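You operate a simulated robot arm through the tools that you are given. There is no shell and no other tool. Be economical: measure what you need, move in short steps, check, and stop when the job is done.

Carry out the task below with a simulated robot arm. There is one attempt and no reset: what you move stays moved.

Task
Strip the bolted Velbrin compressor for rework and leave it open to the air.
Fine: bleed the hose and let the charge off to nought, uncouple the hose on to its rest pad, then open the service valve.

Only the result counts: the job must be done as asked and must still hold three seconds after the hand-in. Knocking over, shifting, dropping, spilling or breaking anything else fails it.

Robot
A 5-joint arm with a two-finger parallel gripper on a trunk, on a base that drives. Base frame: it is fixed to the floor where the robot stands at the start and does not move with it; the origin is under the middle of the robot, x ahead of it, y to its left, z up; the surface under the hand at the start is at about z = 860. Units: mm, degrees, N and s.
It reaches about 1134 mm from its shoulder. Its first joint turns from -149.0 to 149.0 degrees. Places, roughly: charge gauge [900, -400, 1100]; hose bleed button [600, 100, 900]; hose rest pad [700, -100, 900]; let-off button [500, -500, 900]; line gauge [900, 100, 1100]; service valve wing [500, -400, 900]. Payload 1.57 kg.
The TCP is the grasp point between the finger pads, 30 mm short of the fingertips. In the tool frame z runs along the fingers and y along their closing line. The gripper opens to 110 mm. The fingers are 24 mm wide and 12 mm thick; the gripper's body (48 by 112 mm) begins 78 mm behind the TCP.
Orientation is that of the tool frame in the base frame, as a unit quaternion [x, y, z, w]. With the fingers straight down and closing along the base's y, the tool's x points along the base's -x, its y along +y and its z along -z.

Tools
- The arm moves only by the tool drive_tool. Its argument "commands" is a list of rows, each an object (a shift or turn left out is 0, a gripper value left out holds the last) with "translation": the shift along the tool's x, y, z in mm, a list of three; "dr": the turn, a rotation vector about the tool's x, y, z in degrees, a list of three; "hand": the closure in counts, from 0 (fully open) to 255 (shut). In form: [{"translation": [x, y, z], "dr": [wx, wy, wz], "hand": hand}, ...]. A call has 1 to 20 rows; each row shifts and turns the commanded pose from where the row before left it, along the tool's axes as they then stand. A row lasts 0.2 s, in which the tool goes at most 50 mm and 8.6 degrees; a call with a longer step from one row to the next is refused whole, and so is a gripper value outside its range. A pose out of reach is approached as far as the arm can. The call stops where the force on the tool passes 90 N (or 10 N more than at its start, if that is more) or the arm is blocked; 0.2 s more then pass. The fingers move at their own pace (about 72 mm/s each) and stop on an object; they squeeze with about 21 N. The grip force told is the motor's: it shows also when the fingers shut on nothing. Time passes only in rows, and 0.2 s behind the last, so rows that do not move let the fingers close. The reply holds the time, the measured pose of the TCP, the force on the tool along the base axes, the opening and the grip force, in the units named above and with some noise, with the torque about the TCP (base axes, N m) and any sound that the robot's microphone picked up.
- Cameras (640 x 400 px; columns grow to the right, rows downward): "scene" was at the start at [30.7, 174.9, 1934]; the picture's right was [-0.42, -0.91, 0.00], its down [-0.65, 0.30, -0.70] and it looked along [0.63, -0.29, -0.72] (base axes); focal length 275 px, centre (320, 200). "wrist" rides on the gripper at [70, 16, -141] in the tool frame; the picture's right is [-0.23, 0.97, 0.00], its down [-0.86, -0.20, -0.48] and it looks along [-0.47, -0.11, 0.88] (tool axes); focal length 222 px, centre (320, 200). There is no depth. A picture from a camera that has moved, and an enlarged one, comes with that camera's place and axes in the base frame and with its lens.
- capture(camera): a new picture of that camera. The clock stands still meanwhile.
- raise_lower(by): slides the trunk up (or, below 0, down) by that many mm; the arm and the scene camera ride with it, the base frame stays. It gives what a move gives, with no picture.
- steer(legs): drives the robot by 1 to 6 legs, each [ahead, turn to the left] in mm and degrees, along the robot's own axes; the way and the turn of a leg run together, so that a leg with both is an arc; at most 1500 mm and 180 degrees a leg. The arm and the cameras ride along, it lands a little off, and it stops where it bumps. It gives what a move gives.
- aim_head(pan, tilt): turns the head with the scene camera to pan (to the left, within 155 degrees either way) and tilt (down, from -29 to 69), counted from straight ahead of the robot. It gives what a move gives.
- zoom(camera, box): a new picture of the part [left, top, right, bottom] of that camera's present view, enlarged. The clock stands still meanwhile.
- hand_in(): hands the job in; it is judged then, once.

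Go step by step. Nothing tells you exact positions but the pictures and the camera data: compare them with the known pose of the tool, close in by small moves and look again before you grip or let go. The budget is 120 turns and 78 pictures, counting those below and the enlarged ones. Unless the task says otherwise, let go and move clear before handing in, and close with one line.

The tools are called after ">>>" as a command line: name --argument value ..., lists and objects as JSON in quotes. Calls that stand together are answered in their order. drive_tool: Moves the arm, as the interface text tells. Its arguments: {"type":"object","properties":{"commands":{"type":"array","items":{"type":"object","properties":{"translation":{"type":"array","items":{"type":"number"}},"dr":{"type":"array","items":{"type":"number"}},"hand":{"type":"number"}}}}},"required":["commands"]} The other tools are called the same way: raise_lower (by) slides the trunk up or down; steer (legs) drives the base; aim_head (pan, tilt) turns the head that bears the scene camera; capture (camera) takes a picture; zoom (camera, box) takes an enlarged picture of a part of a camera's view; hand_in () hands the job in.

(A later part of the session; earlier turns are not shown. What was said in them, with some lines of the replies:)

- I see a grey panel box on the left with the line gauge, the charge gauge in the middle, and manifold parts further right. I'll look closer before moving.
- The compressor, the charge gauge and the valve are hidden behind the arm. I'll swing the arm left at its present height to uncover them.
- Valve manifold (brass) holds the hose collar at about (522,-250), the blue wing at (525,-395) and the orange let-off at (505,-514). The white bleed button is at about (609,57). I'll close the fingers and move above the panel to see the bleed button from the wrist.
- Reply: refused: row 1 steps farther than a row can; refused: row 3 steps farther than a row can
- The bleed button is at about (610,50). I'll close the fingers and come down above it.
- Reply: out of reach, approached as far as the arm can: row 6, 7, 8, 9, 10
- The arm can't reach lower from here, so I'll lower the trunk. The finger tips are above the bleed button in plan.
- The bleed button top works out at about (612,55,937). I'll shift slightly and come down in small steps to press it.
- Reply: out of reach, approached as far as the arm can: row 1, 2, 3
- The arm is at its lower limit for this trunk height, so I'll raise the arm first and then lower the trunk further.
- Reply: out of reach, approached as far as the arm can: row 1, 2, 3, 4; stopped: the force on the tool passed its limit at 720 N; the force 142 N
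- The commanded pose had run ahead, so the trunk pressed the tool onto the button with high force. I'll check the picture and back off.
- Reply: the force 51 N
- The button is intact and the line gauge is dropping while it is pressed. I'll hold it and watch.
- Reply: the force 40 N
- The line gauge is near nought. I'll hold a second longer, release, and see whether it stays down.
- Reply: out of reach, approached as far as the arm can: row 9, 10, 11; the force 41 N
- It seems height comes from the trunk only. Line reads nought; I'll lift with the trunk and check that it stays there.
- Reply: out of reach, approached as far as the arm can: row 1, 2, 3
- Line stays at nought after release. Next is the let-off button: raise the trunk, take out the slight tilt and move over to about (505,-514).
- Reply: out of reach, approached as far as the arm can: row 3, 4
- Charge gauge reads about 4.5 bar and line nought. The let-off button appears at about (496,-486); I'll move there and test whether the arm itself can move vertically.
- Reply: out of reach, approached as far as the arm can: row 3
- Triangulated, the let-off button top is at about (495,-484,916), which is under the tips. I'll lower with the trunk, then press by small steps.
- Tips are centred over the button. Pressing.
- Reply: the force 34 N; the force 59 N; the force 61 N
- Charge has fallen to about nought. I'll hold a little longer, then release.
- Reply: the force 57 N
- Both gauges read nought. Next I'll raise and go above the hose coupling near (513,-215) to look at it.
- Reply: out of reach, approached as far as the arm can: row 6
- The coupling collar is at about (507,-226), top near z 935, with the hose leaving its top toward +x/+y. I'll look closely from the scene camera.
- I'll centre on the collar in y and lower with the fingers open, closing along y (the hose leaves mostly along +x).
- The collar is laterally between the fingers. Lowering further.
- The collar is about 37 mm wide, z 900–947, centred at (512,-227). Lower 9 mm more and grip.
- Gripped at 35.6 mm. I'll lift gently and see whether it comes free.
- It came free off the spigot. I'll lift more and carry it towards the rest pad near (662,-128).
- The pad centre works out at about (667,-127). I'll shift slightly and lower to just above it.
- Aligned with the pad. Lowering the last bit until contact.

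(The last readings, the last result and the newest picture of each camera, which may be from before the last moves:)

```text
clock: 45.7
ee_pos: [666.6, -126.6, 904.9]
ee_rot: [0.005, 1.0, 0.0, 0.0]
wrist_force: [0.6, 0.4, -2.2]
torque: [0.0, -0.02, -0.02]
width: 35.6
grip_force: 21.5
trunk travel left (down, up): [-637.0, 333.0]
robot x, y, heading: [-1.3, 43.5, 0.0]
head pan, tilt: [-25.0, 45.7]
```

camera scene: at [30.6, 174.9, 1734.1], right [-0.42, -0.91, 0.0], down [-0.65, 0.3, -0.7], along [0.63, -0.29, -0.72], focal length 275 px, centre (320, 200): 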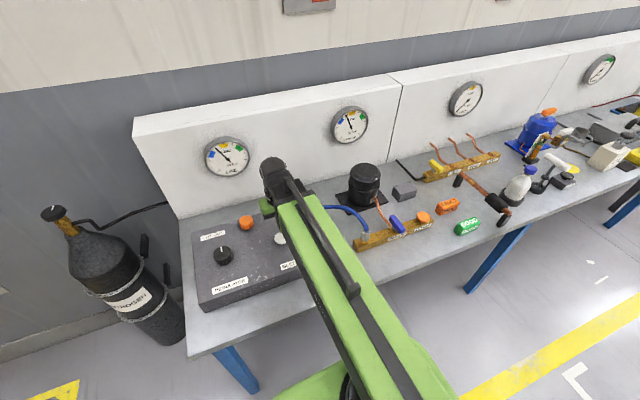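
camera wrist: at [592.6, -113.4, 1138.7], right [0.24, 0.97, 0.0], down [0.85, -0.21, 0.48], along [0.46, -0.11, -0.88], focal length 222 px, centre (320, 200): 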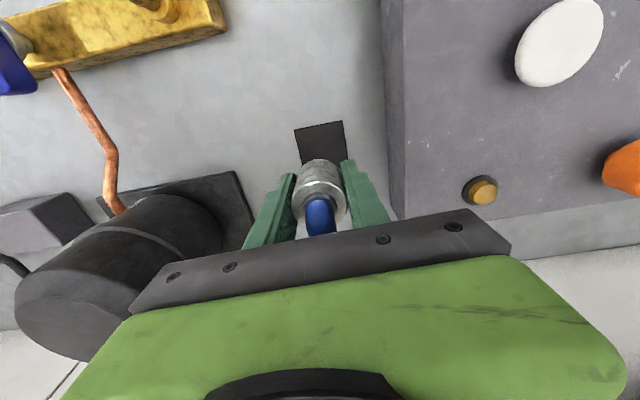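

>>> raise_lower --by -4

>>> zoom --camera "wrist" --box '[180, 80, 460, 260]'

```text
clock: 46.3
ee_pos: [666.1, -126.1, 900.3]
ee_rot: [0.005, 1.0, -0.001, 0.0]
wrist_force: [0.1, 0.0, -1.2]
torque: [0.02, -0.01, 0.05]
width: 35.9
grip_force: 20.7
trunk travel left (down, up): [-633.0, 337.0]
robot x, y, heading: [1.4, 42.8, 0.2]
head pan, tilt: [-25.0, 45.7]
```

```text
2.22 times, centred on (320, 170) of wrist
camera zoom: at [597.6, -109.8, 1040.7], right [0.24, 0.97, 0.0], down [0.85, -0.21, 0.48], along [0.46, -0.11, -0.88], focal length 494 px, centre (320, 267)
```

zoom: 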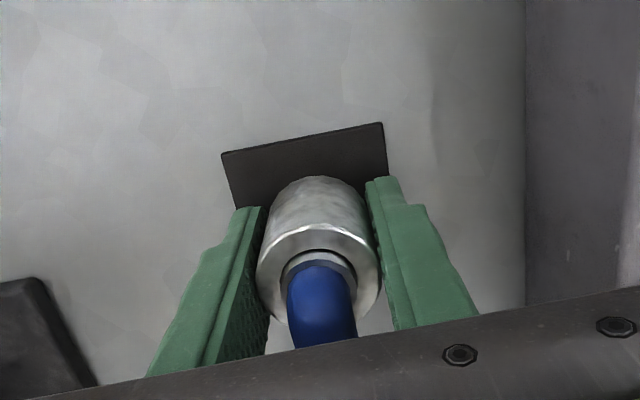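

No contact yet; two more small steps.

>>> raise_lower --by -3

>>> raise_lower --by -3

```text
clock: 46.8
ee_pos: [667.5, -126.8, 896.7]
ee_rot: [0.006, 1.0, -0.001, 0.001]
wrist_force: [0.0, 0.8, -0.1]
torque: [0.0, -0.01, -0.05]
width: 35.7
grip_force: 21.3
trunk travel left (down, up): [-630.0, 340.0]
robot x, y, heading: [0.4, 44.1, 0.2]
head pan, tilt: [-25.0, 45.7]
```

```text
clock: 47.3
ee_pos: [667.5, -127.6, 894.2]
ee_rot: [0.006, 1.0, 0.0, 0.0]
wrist_force: [1.9, -0.7, 2.1]
torque: [-0.05, -0.02, 0.05]
width: 35.7
grip_force: 21.0
trunk travel left (down, up): [-627.0, 343.0]
robot x, y, heading: [1.5, 38.3, -0.1]
head pan, tilt: [-25.0, 45.7]
```

>>> raise_lower --by -2

>>> zoom --camera "wrist" --box '[180, 80, 460, 260]'

```text
clock: 47.8
ee_pos: [667.2, -126.0, 893.4]
ee_rot: [0.005, 1.0, 0.0, 0.003]
wrist_force: [17.7, -5.2, 49.9]
torque: [0.05, 0.05, 0.02]
width: 35.9
grip_force: 21.1
trunk travel left (down, up): [-625.0, 345.0]
robot x, y, heading: [2.5, 38.8, -0.2]
head pan, tilt: [-25.0, 45.7]
```

```text
2.22 times, centred on (320, 170) of wrist
camera zoom: at [596.7, -109.6, 1034.4], right [0.24, 0.97, 0.0], down [0.85, -0.21, 0.48], along [0.47, -0.11, -0.88], focal length 494 px, centre (320, 267)
```

zoom: 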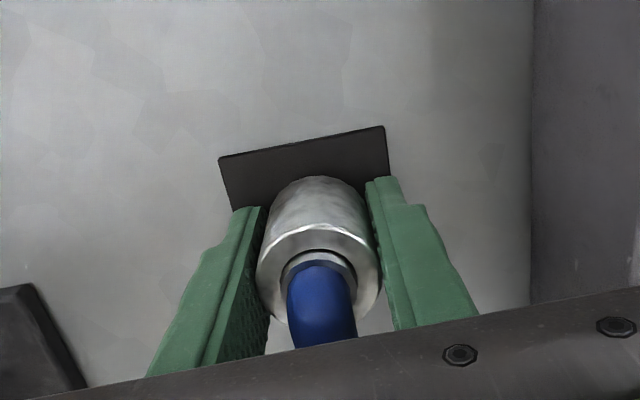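

Contact on the pad. Back off 2 mm, open only part-way (panel side is near), and see that it stays.

>>> raise_lower --by 2

>>> drive_tool --commands '[{"hand": 155}, {}, {"hand": 125}, {}, {}, {}]'

>>> zoom --camera "wrist" --box '[180, 80, 460, 260]'

```text
clock: 48.3
ee_pos: [666.0, -126.3, 893.9]
ee_rot: [0.005, 1.0, 0.0, 0.0]
wrist_force: [10.1, -2.4, 18.9]
torque: [-0.51, -0.5, 0.25]
width: 35.8
grip_force: 20.8
trunk travel left (down, up): [-627.0, 343.0]
robot x, y, heading: [3.2, 42.1, -0.2]
head pan, tilt: [-25.0, 45.7]
```

```text
clock: 49.7
ee_pos: [666.9, -127.6, 893.0]
ee_rot: [0.005, 1.0, -0.001, 0.0]
wrist_force: [-0.1, -0.4, 1.4]
torque: [-0.06, 0.02, -0.04]
width: 56.5
grip_force: 0.0
trunk travel left (down, up): [-627.0, 343.0]
robot x, y, heading: [-0.7, 46.3, -0.0]
head pan, tilt: [-25.0, 45.7]
```

```text
2.22 times, centred on (320, 170) of wrist
camera zoom: at [597.4, -109.7, 1034.8], right [0.24, 0.97, 0.0], down [0.85, -0.21, 0.48], along [0.46, -0.11, -0.88], focal length 494 px, centre (320, 267)
```

zoom: 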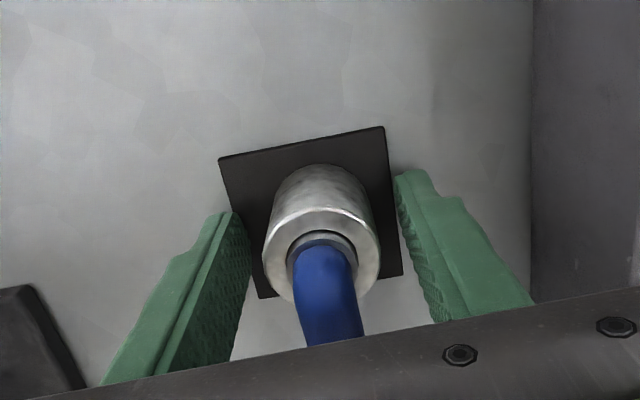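

The coupling stands on the pad. Raise clear and look.

>>> raise_lower --by 160

>>> capture --camera "wrist"

```text
clock: 51.6
ee_pos: [668.3, -126.9, 1054.4]
ee_rot: [0.005, 1.0, 0.0, -0.001]
wrist_force: [0.3, 0.6, -0.5]
torque: [0.01, -0.02, -0.01]
width: 56.1
grip_force: 0.1
trunk travel left (down, up): [-787.0, 183.0]
robot x, y, heading: [0.5, 41.5, 0.0]
head pan, tilt: [-25.0, 45.7]
```

```text
38 pictures are left
camera wrist: at [597.5, -109.8, 1194.7], right [0.24, 0.97, 0.0], down [0.85, -0.21, 0.48], along [0.46, -0.11, -0.88], focal length 222 px, centre (320, 200)
```

wrist: 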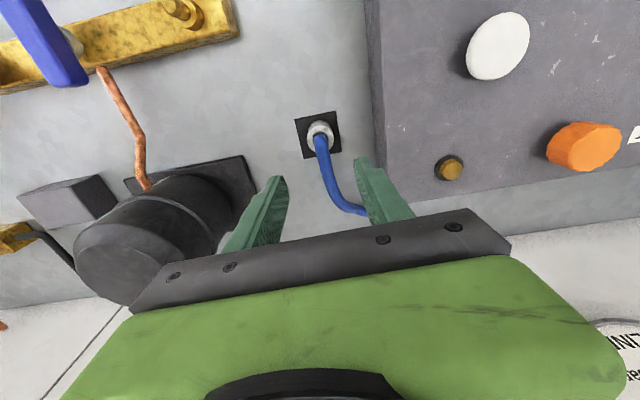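

The hose end stands on its rest pad. Now I'll go over to the blue service wing, estimated at (499,-361,935), to inspect it.

>>> drive_tool --commands '[{"translation": [28, -20, 0]}, {"translation": [28, -26, 0]}, {"translation": [28, -32, 0]}, {"translation": [28, -38, 0]}, {"translation": [28, -40, 0]}, {"translation": [10, -40, 0]}, {"translation": [0, -38, 0]}, {}]'

>>> capture --camera "wrist"

>>> zoom --camera "wrist" --box '[220, 40, 420, 200]'

```text
clock: 53.4
ee_pos: [515.7, -361.2, 1053.9]
ee_rot: [0.005, 1.0, 0.001, 0.0]
wrist_force: [-0.7, 0.5, 0.1]
torque: [-0.02, -0.03, -0.02]
width: 56.0
grip_force: 0.0
trunk travel left (down, up): [-787.0, 183.0]
robot x, y, heading: [2.5, 39.1, 0.0]
head pan, tilt: [-25.0, 45.7]
```

```text
37 pictures are left
camera wrist: at [445.7, -343.4, 1194.8], right [0.24, 0.97, 0.0], down [0.85, -0.21, 0.48], along [0.46, -0.11, -0.88], focal length 222 px, centre (320, 200)
```

wrist: 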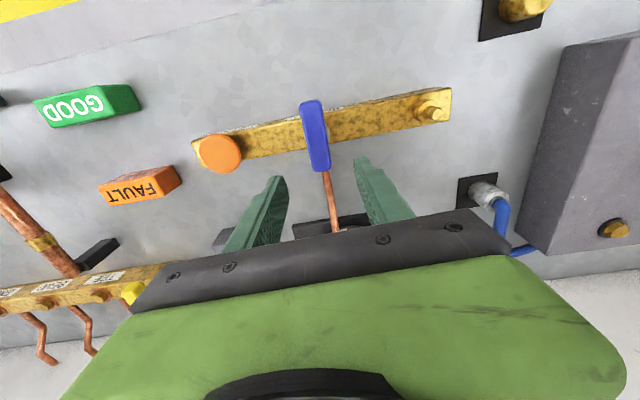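

```text
2.50 times, centred on (320, 120) of wrist
camera zoom: at [445.7, -343.4, 1194.8], right [0.24, 0.97, 0.0], down [0.85, -0.21, 0.48], along [0.46, -0.11, -0.88], focal length 555 px, centre (320, 400)
```

zoom: 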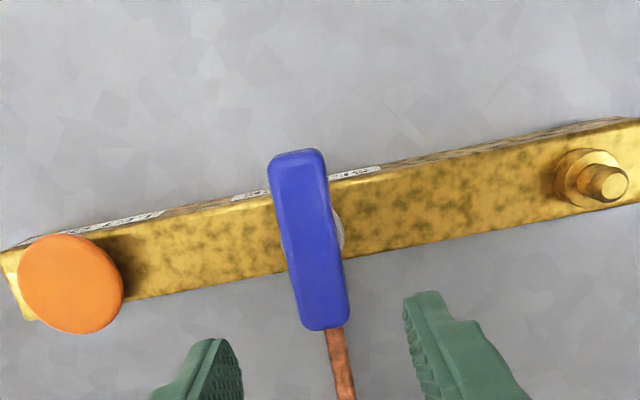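

The wing (about 24 mm wide, 75 long) sits across the manifold, i.e. closed, centred near (500,-361), with top about z 935. I'll centre over it and lower.

>>> drive_tool --commands '[{"translation": [15, 0, 0]}, {}]'

>>> raise_lower --by -85

>>> zoom --camera "wrist" --box '[180, 60, 460, 260]'

```text
clock: 54.0
ee_pos: [499.9, -359.7, 1053.7]
ee_rot: [0.005, 1.0, 0.0, -0.001]
wrist_force: [0.0, -0.6, 0.2]
torque: [-0.01, -0.02, 0.0]
width: 56.0
grip_force: 0.0
trunk travel left (down, up): [-787.0, 183.0]
robot x, y, heading: [1.1, 40.3, 0.0]
head pan, tilt: [-25.0, 45.7]
```

```text
clock: 55.2
ee_pos: [499.6, -359.2, 969.6]
ee_rot: [0.005, 1.0, -0.001, -0.001]
wrist_force: [-0.1, 1.0, -1.0]
torque: [-0.02, 0.01, 0.01]
width: 55.9
grip_force: 0.0
trunk travel left (down, up): [-702.0, 268.0]
robot x, y, heading: [1.1, 42.7, -0.2]
head pan, tilt: [-25.0, 45.7]
```

```text
2.00 times, centred on (320, 160) of wrist
camera zoom: at [430.6, -342.5, 1109.8], right [0.24, 0.97, 0.0], down [0.85, -0.21, 0.48], along [0.46, -0.11, -0.88], focal length 444 px, centre (320, 280)
```

zoom: 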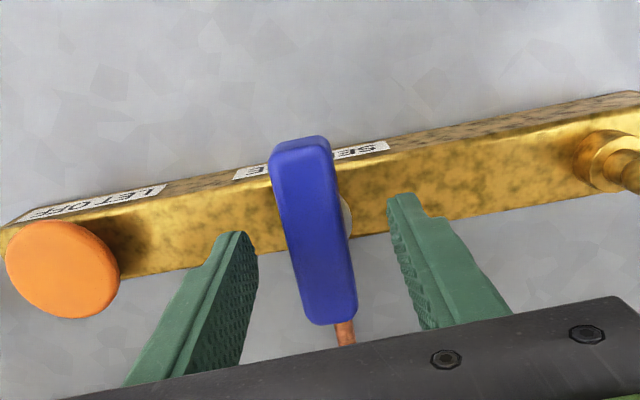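

The wing is centred between the fingers (y about -362). I'll align the spin by 5°, lower to about z 945 and close.

>>> drive_tool --commands '[{"translation": [0, -2.5, 0], "dr": [0, 0, 5]}, {}]'

>>> raise_lower --by -24

>>> drive_tool --commands '[{"hand": 255}, {}, {}, {}, {}]'

>>> zoom --camera "wrist" --box '[180, 60, 460, 260]'

```text
clock: 55.8
ee_pos: [499.2, -361.5, 968.9]
ee_rot: [0.048, 0.999, 0.0, 0.0]
wrist_force: [-0.1, -0.5, 0.6]
torque: [-0.01, -0.01, -0.01]
width: 56.1
grip_force: 0.0
trunk travel left (down, up): [-702.0, 268.0]
robot x, y, heading: [2.8, 38.8, 0.0]
head pan, tilt: [-25.0, 45.7]
```

```text
clock: 56.5
ee_pos: [500.1, -362.0, 944.2]
ee_rot: [0.049, 0.999, 0.0, 0.0]
wrist_force: [-0.2, -0.5, -0.5]
torque: [-0.02, -0.03, 0.03]
width: 56.0
grip_force: 0.0
trunk travel left (down, up): [-678.0, 292.0]
robot x, y, heading: [2.9, 42.8, 0.3]
head pan, tilt: [-25.0, 45.7]
```

```text
clock: 57.7
ee_pos: [500.2, -361.5, 943.8]
ee_rot: [0.049, 0.999, 0.001, 0.0]
wrist_force: [-1.8, 10.6, -7.6]
torque: [0.22, -0.08, 0.06]
width: 31.8
grip_force: 40.2
trunk travel left (down, up): [-678.0, 292.0]
robot x, y, heading: [-0.8, 38.2, -0.1]
head pan, tilt: [-25.0, 45.7]
```

```text
2.00 times, centred on (320, 160) of wrist
camera zoom: at [432.1, -338.2, 1085.8], right [0.32, 0.95, 0.0], down [0.83, -0.28, 0.48], along [0.45, -0.15, -0.88], focal length 444 px, centre (320, 280)
```

zoom: 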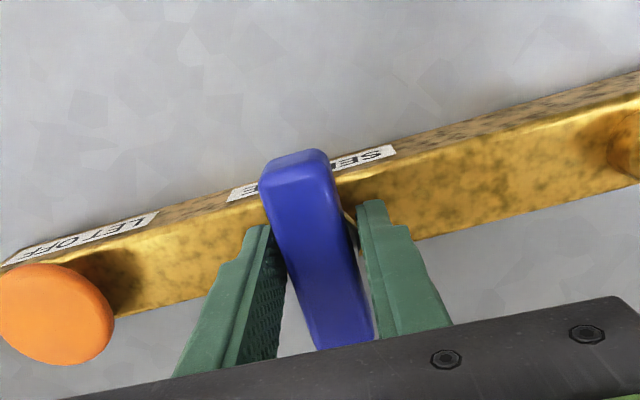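

Gripped. I'll try a small turn counter-clockwise (seen from above) and read the torque.

>>> drive_tool --commands '[{"dr": [0, 0, -6]}, {"dr": [0, 0, -6]}, {"dr": [0, 0, -6]}, {}]'

>>> zoom --camera "wrist" --box '[180, 60, 460, 260]'

```text
clock: 58.7
ee_pos: [500.1, -362.8, 945.3]
ee_rot: [-0.109, 0.994, 0.001, 0.0]
wrist_force: [2.1, -1.4, 2.4]
torque: [-0.15, 0.65, 0.01]
width: 31.7
grip_force: 40.2
trunk travel left (down, up): [-678.0, 292.0]
robot x, y, heading: [3.6, 42.6, -0.1]
head pan, tilt: [-25.0, 45.7]
```

```text
2.00 times, centred on (320, 160) of wrist
camera zoom: at [428.3, -361.1, 1085.7], right [0.01, 1.0, 0.0], down [0.88, -0.01, 0.48], along [0.48, -0.01, -0.88], focal length 444 px, centre (320, 280)
```

zoom: 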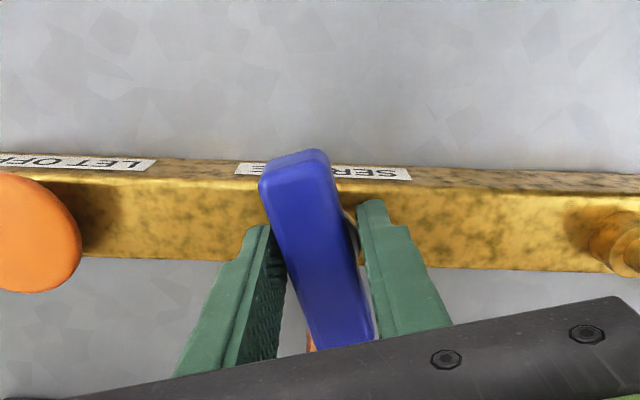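

The wing turns with the gripper and with little resistance. Continue to a quarter turn.

>>> drive_tool --commands '[{"dr": [0, 0, -6]}, {"dr": [0, 0, -6]}, {"dr": [0, 0, -6]}, {"dr": [0, 0, -6]}, {"dr": [0, 0, -6]}, {"dr": [0, 0, -6]}, {}]'

>>> drive_tool --commands '[{"dr": [0, 0, -6]}, {"dr": [0, 0, -6]}, {"dr": [0, 0, -6]}, {"dr": [0, 0, -6]}, {"dr": [0, 0, -6]}, {"dr": [0, 0, -6]}, {}, {}]'

>>> zoom --camera "wrist" --box '[180, 60, 460, 260]'

```text
clock: 60.3
ee_pos: [500.3, -364.9, 945.0]
ee_rot: [-0.411, 0.912, -0.001, 0.001]
wrist_force: [12.3, -26.1, 26.5]
torque: [-0.87, -0.33, -0.13]
width: 31.6
grip_force: 40.6
trunk travel left (down, up): [-678.0, 292.0]
robot x, y, heading: [3.4, 40.6, -0.2]
head pan, tilt: [-25.0, 45.7]
```

```text
clock: 62.1
ee_pos: [503.1, -363.5, 943.6]
ee_rot: [-0.673, 0.74, 0.0, 0.001]
wrist_force: [31.8, -11.4, 4.5]
torque: [0.33, -1.1, -0.17]
width: 31.7
grip_force: 40.4
trunk travel left (down, up): [-678.0, 292.0]
robot x, y, heading: [3.7, 41.5, -0.2]
head pan, tilt: [-25.0, 45.7]
```

```text
2.00 times, centred on (320, 160) of wrist
camera zoom: at [479.6, -430.6, 1084.2], right [-0.95, 0.32, 0.0], down [0.28, 0.83, 0.48], along [0.16, 0.45, -0.88], focal length 444 px, centre (320, 280)
```

zoom: 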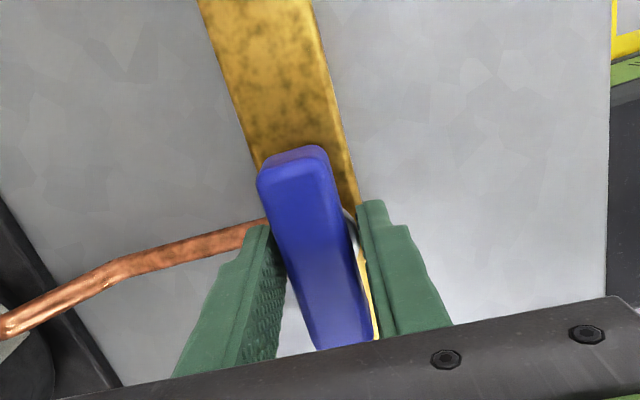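

The wing now lies along the manifold (about 90° turned). I'll release, raise, and check.

>>> drive_tool --commands '[{"hand": 125}, {}, {}, {}]'

>>> raise_lower --by 130

>>> capture --camera "wrist"

>>> capture --camera "scene"

```text
clock: 63.1
ee_pos: [498.8, -361.9, 944.4]
ee_rot: [-0.671, 0.741, 0.0, 0.0]
wrist_force: [0.1, 0.0, 0.8]
torque: [-0.01, -0.01, 0.0]
width: 56.2
grip_force: 0.0
trunk travel left (down, up): [-678.0, 292.0]
robot x, y, heading: [0.5, 41.3, 0.2]
head pan, tilt: [-25.0, 45.7]
```

```text
clock: 64.7
ee_pos: [499.2, -362.3, 1074.1]
ee_rot: [-0.672, 0.741, 0.001, -0.001]
wrist_force: [0.1, -0.4, -0.3]
torque: [0.0, -0.01, 0.02]
width: 56.1
grip_force: 0.1
trunk travel left (down, up): [-808.0, 162.0]
robot x, y, heading: [1.5, 41.8, -0.0]
head pan, tilt: [-25.0, 45.7]
```

```text
31 pictures are left
camera wrist: at [476.2, -429.7, 1215.6], right [-0.95, 0.32, 0.0], down [0.28, 0.83, 0.48], along [0.15, 0.45, -0.88], focal length 222 px, centre (320, 200)
```

wrist: 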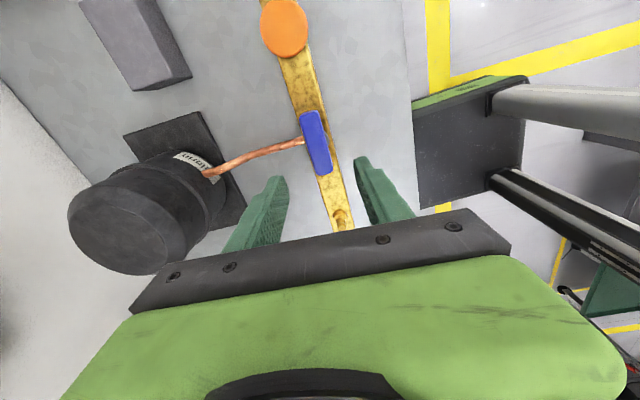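

```text
30 pictures are left
camera scene: at [31.2, 174.9, 1791.3], right [-0.42, -0.91, 0.0], down [-0.65, 0.3, -0.7], along [0.63, -0.29, -0.72], focal length 275 px, centre (320, 200)
```

scene: 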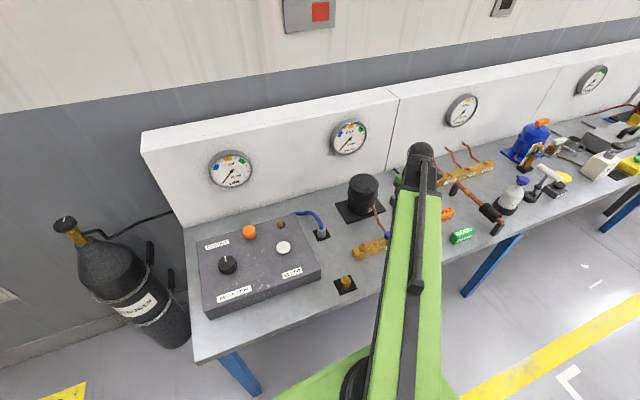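

The wing is aligned with the manifold. One closer look to confirm the wing, the label and the gauges.

>>> zoom --camera "wrist" --box '[160, 80, 400, 240]'

>>> zoom --camera "scene" --box '[190, 100, 400, 260]'

```text
2.50 times, centred on (280, 160) of wrist
camera zoom: at [476.2, -429.7, 1215.6], right [-0.95, 0.32, 0.0], down [0.28, 0.83, 0.48], along [0.15, 0.45, -0.88], focal length 555 px, centre (420, 300)
```

zoom: 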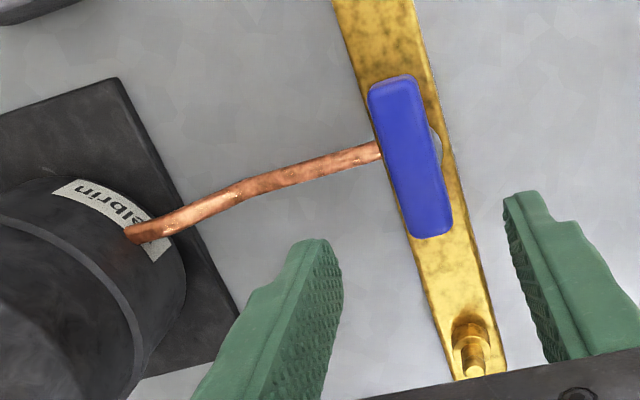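

```text
2.50 times, centred on (295, 180) of scene
camera zoom: at [31.2, 174.9, 1791.3], right [-0.42, -0.91, 0.0], down [-0.65, 0.3, -0.7], along [0.63, -0.29, -0.72], focal length 688 px, centre (382, 250)
```

zoom: 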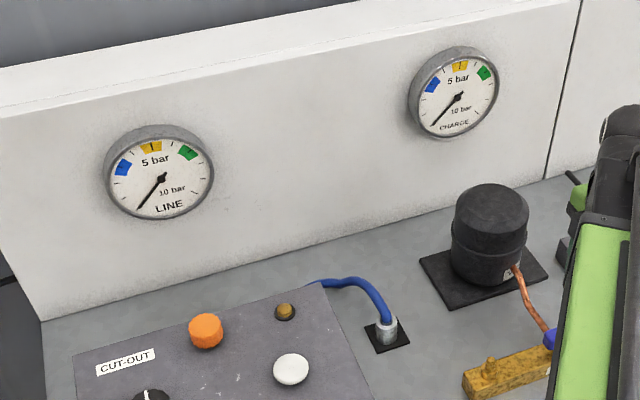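

The label reads Velbrin, both gauges are at nought, the hose end stands on its pad, and the service wing lies in line with the manifold. The gripper is clear, so I'll hand in.

>>> hand_in

```text
The job is handed in.
```

The Velbrin compressor is stripped and handed in. The hose is bled and the charge let off, with both gauges at nought; the hose end stands on its rest pad and the service valve is open. During the bleed the trunk came down too far and overloaded the bleed button (force limit tripped at 720 N), but the button looked undamaged and still worked.
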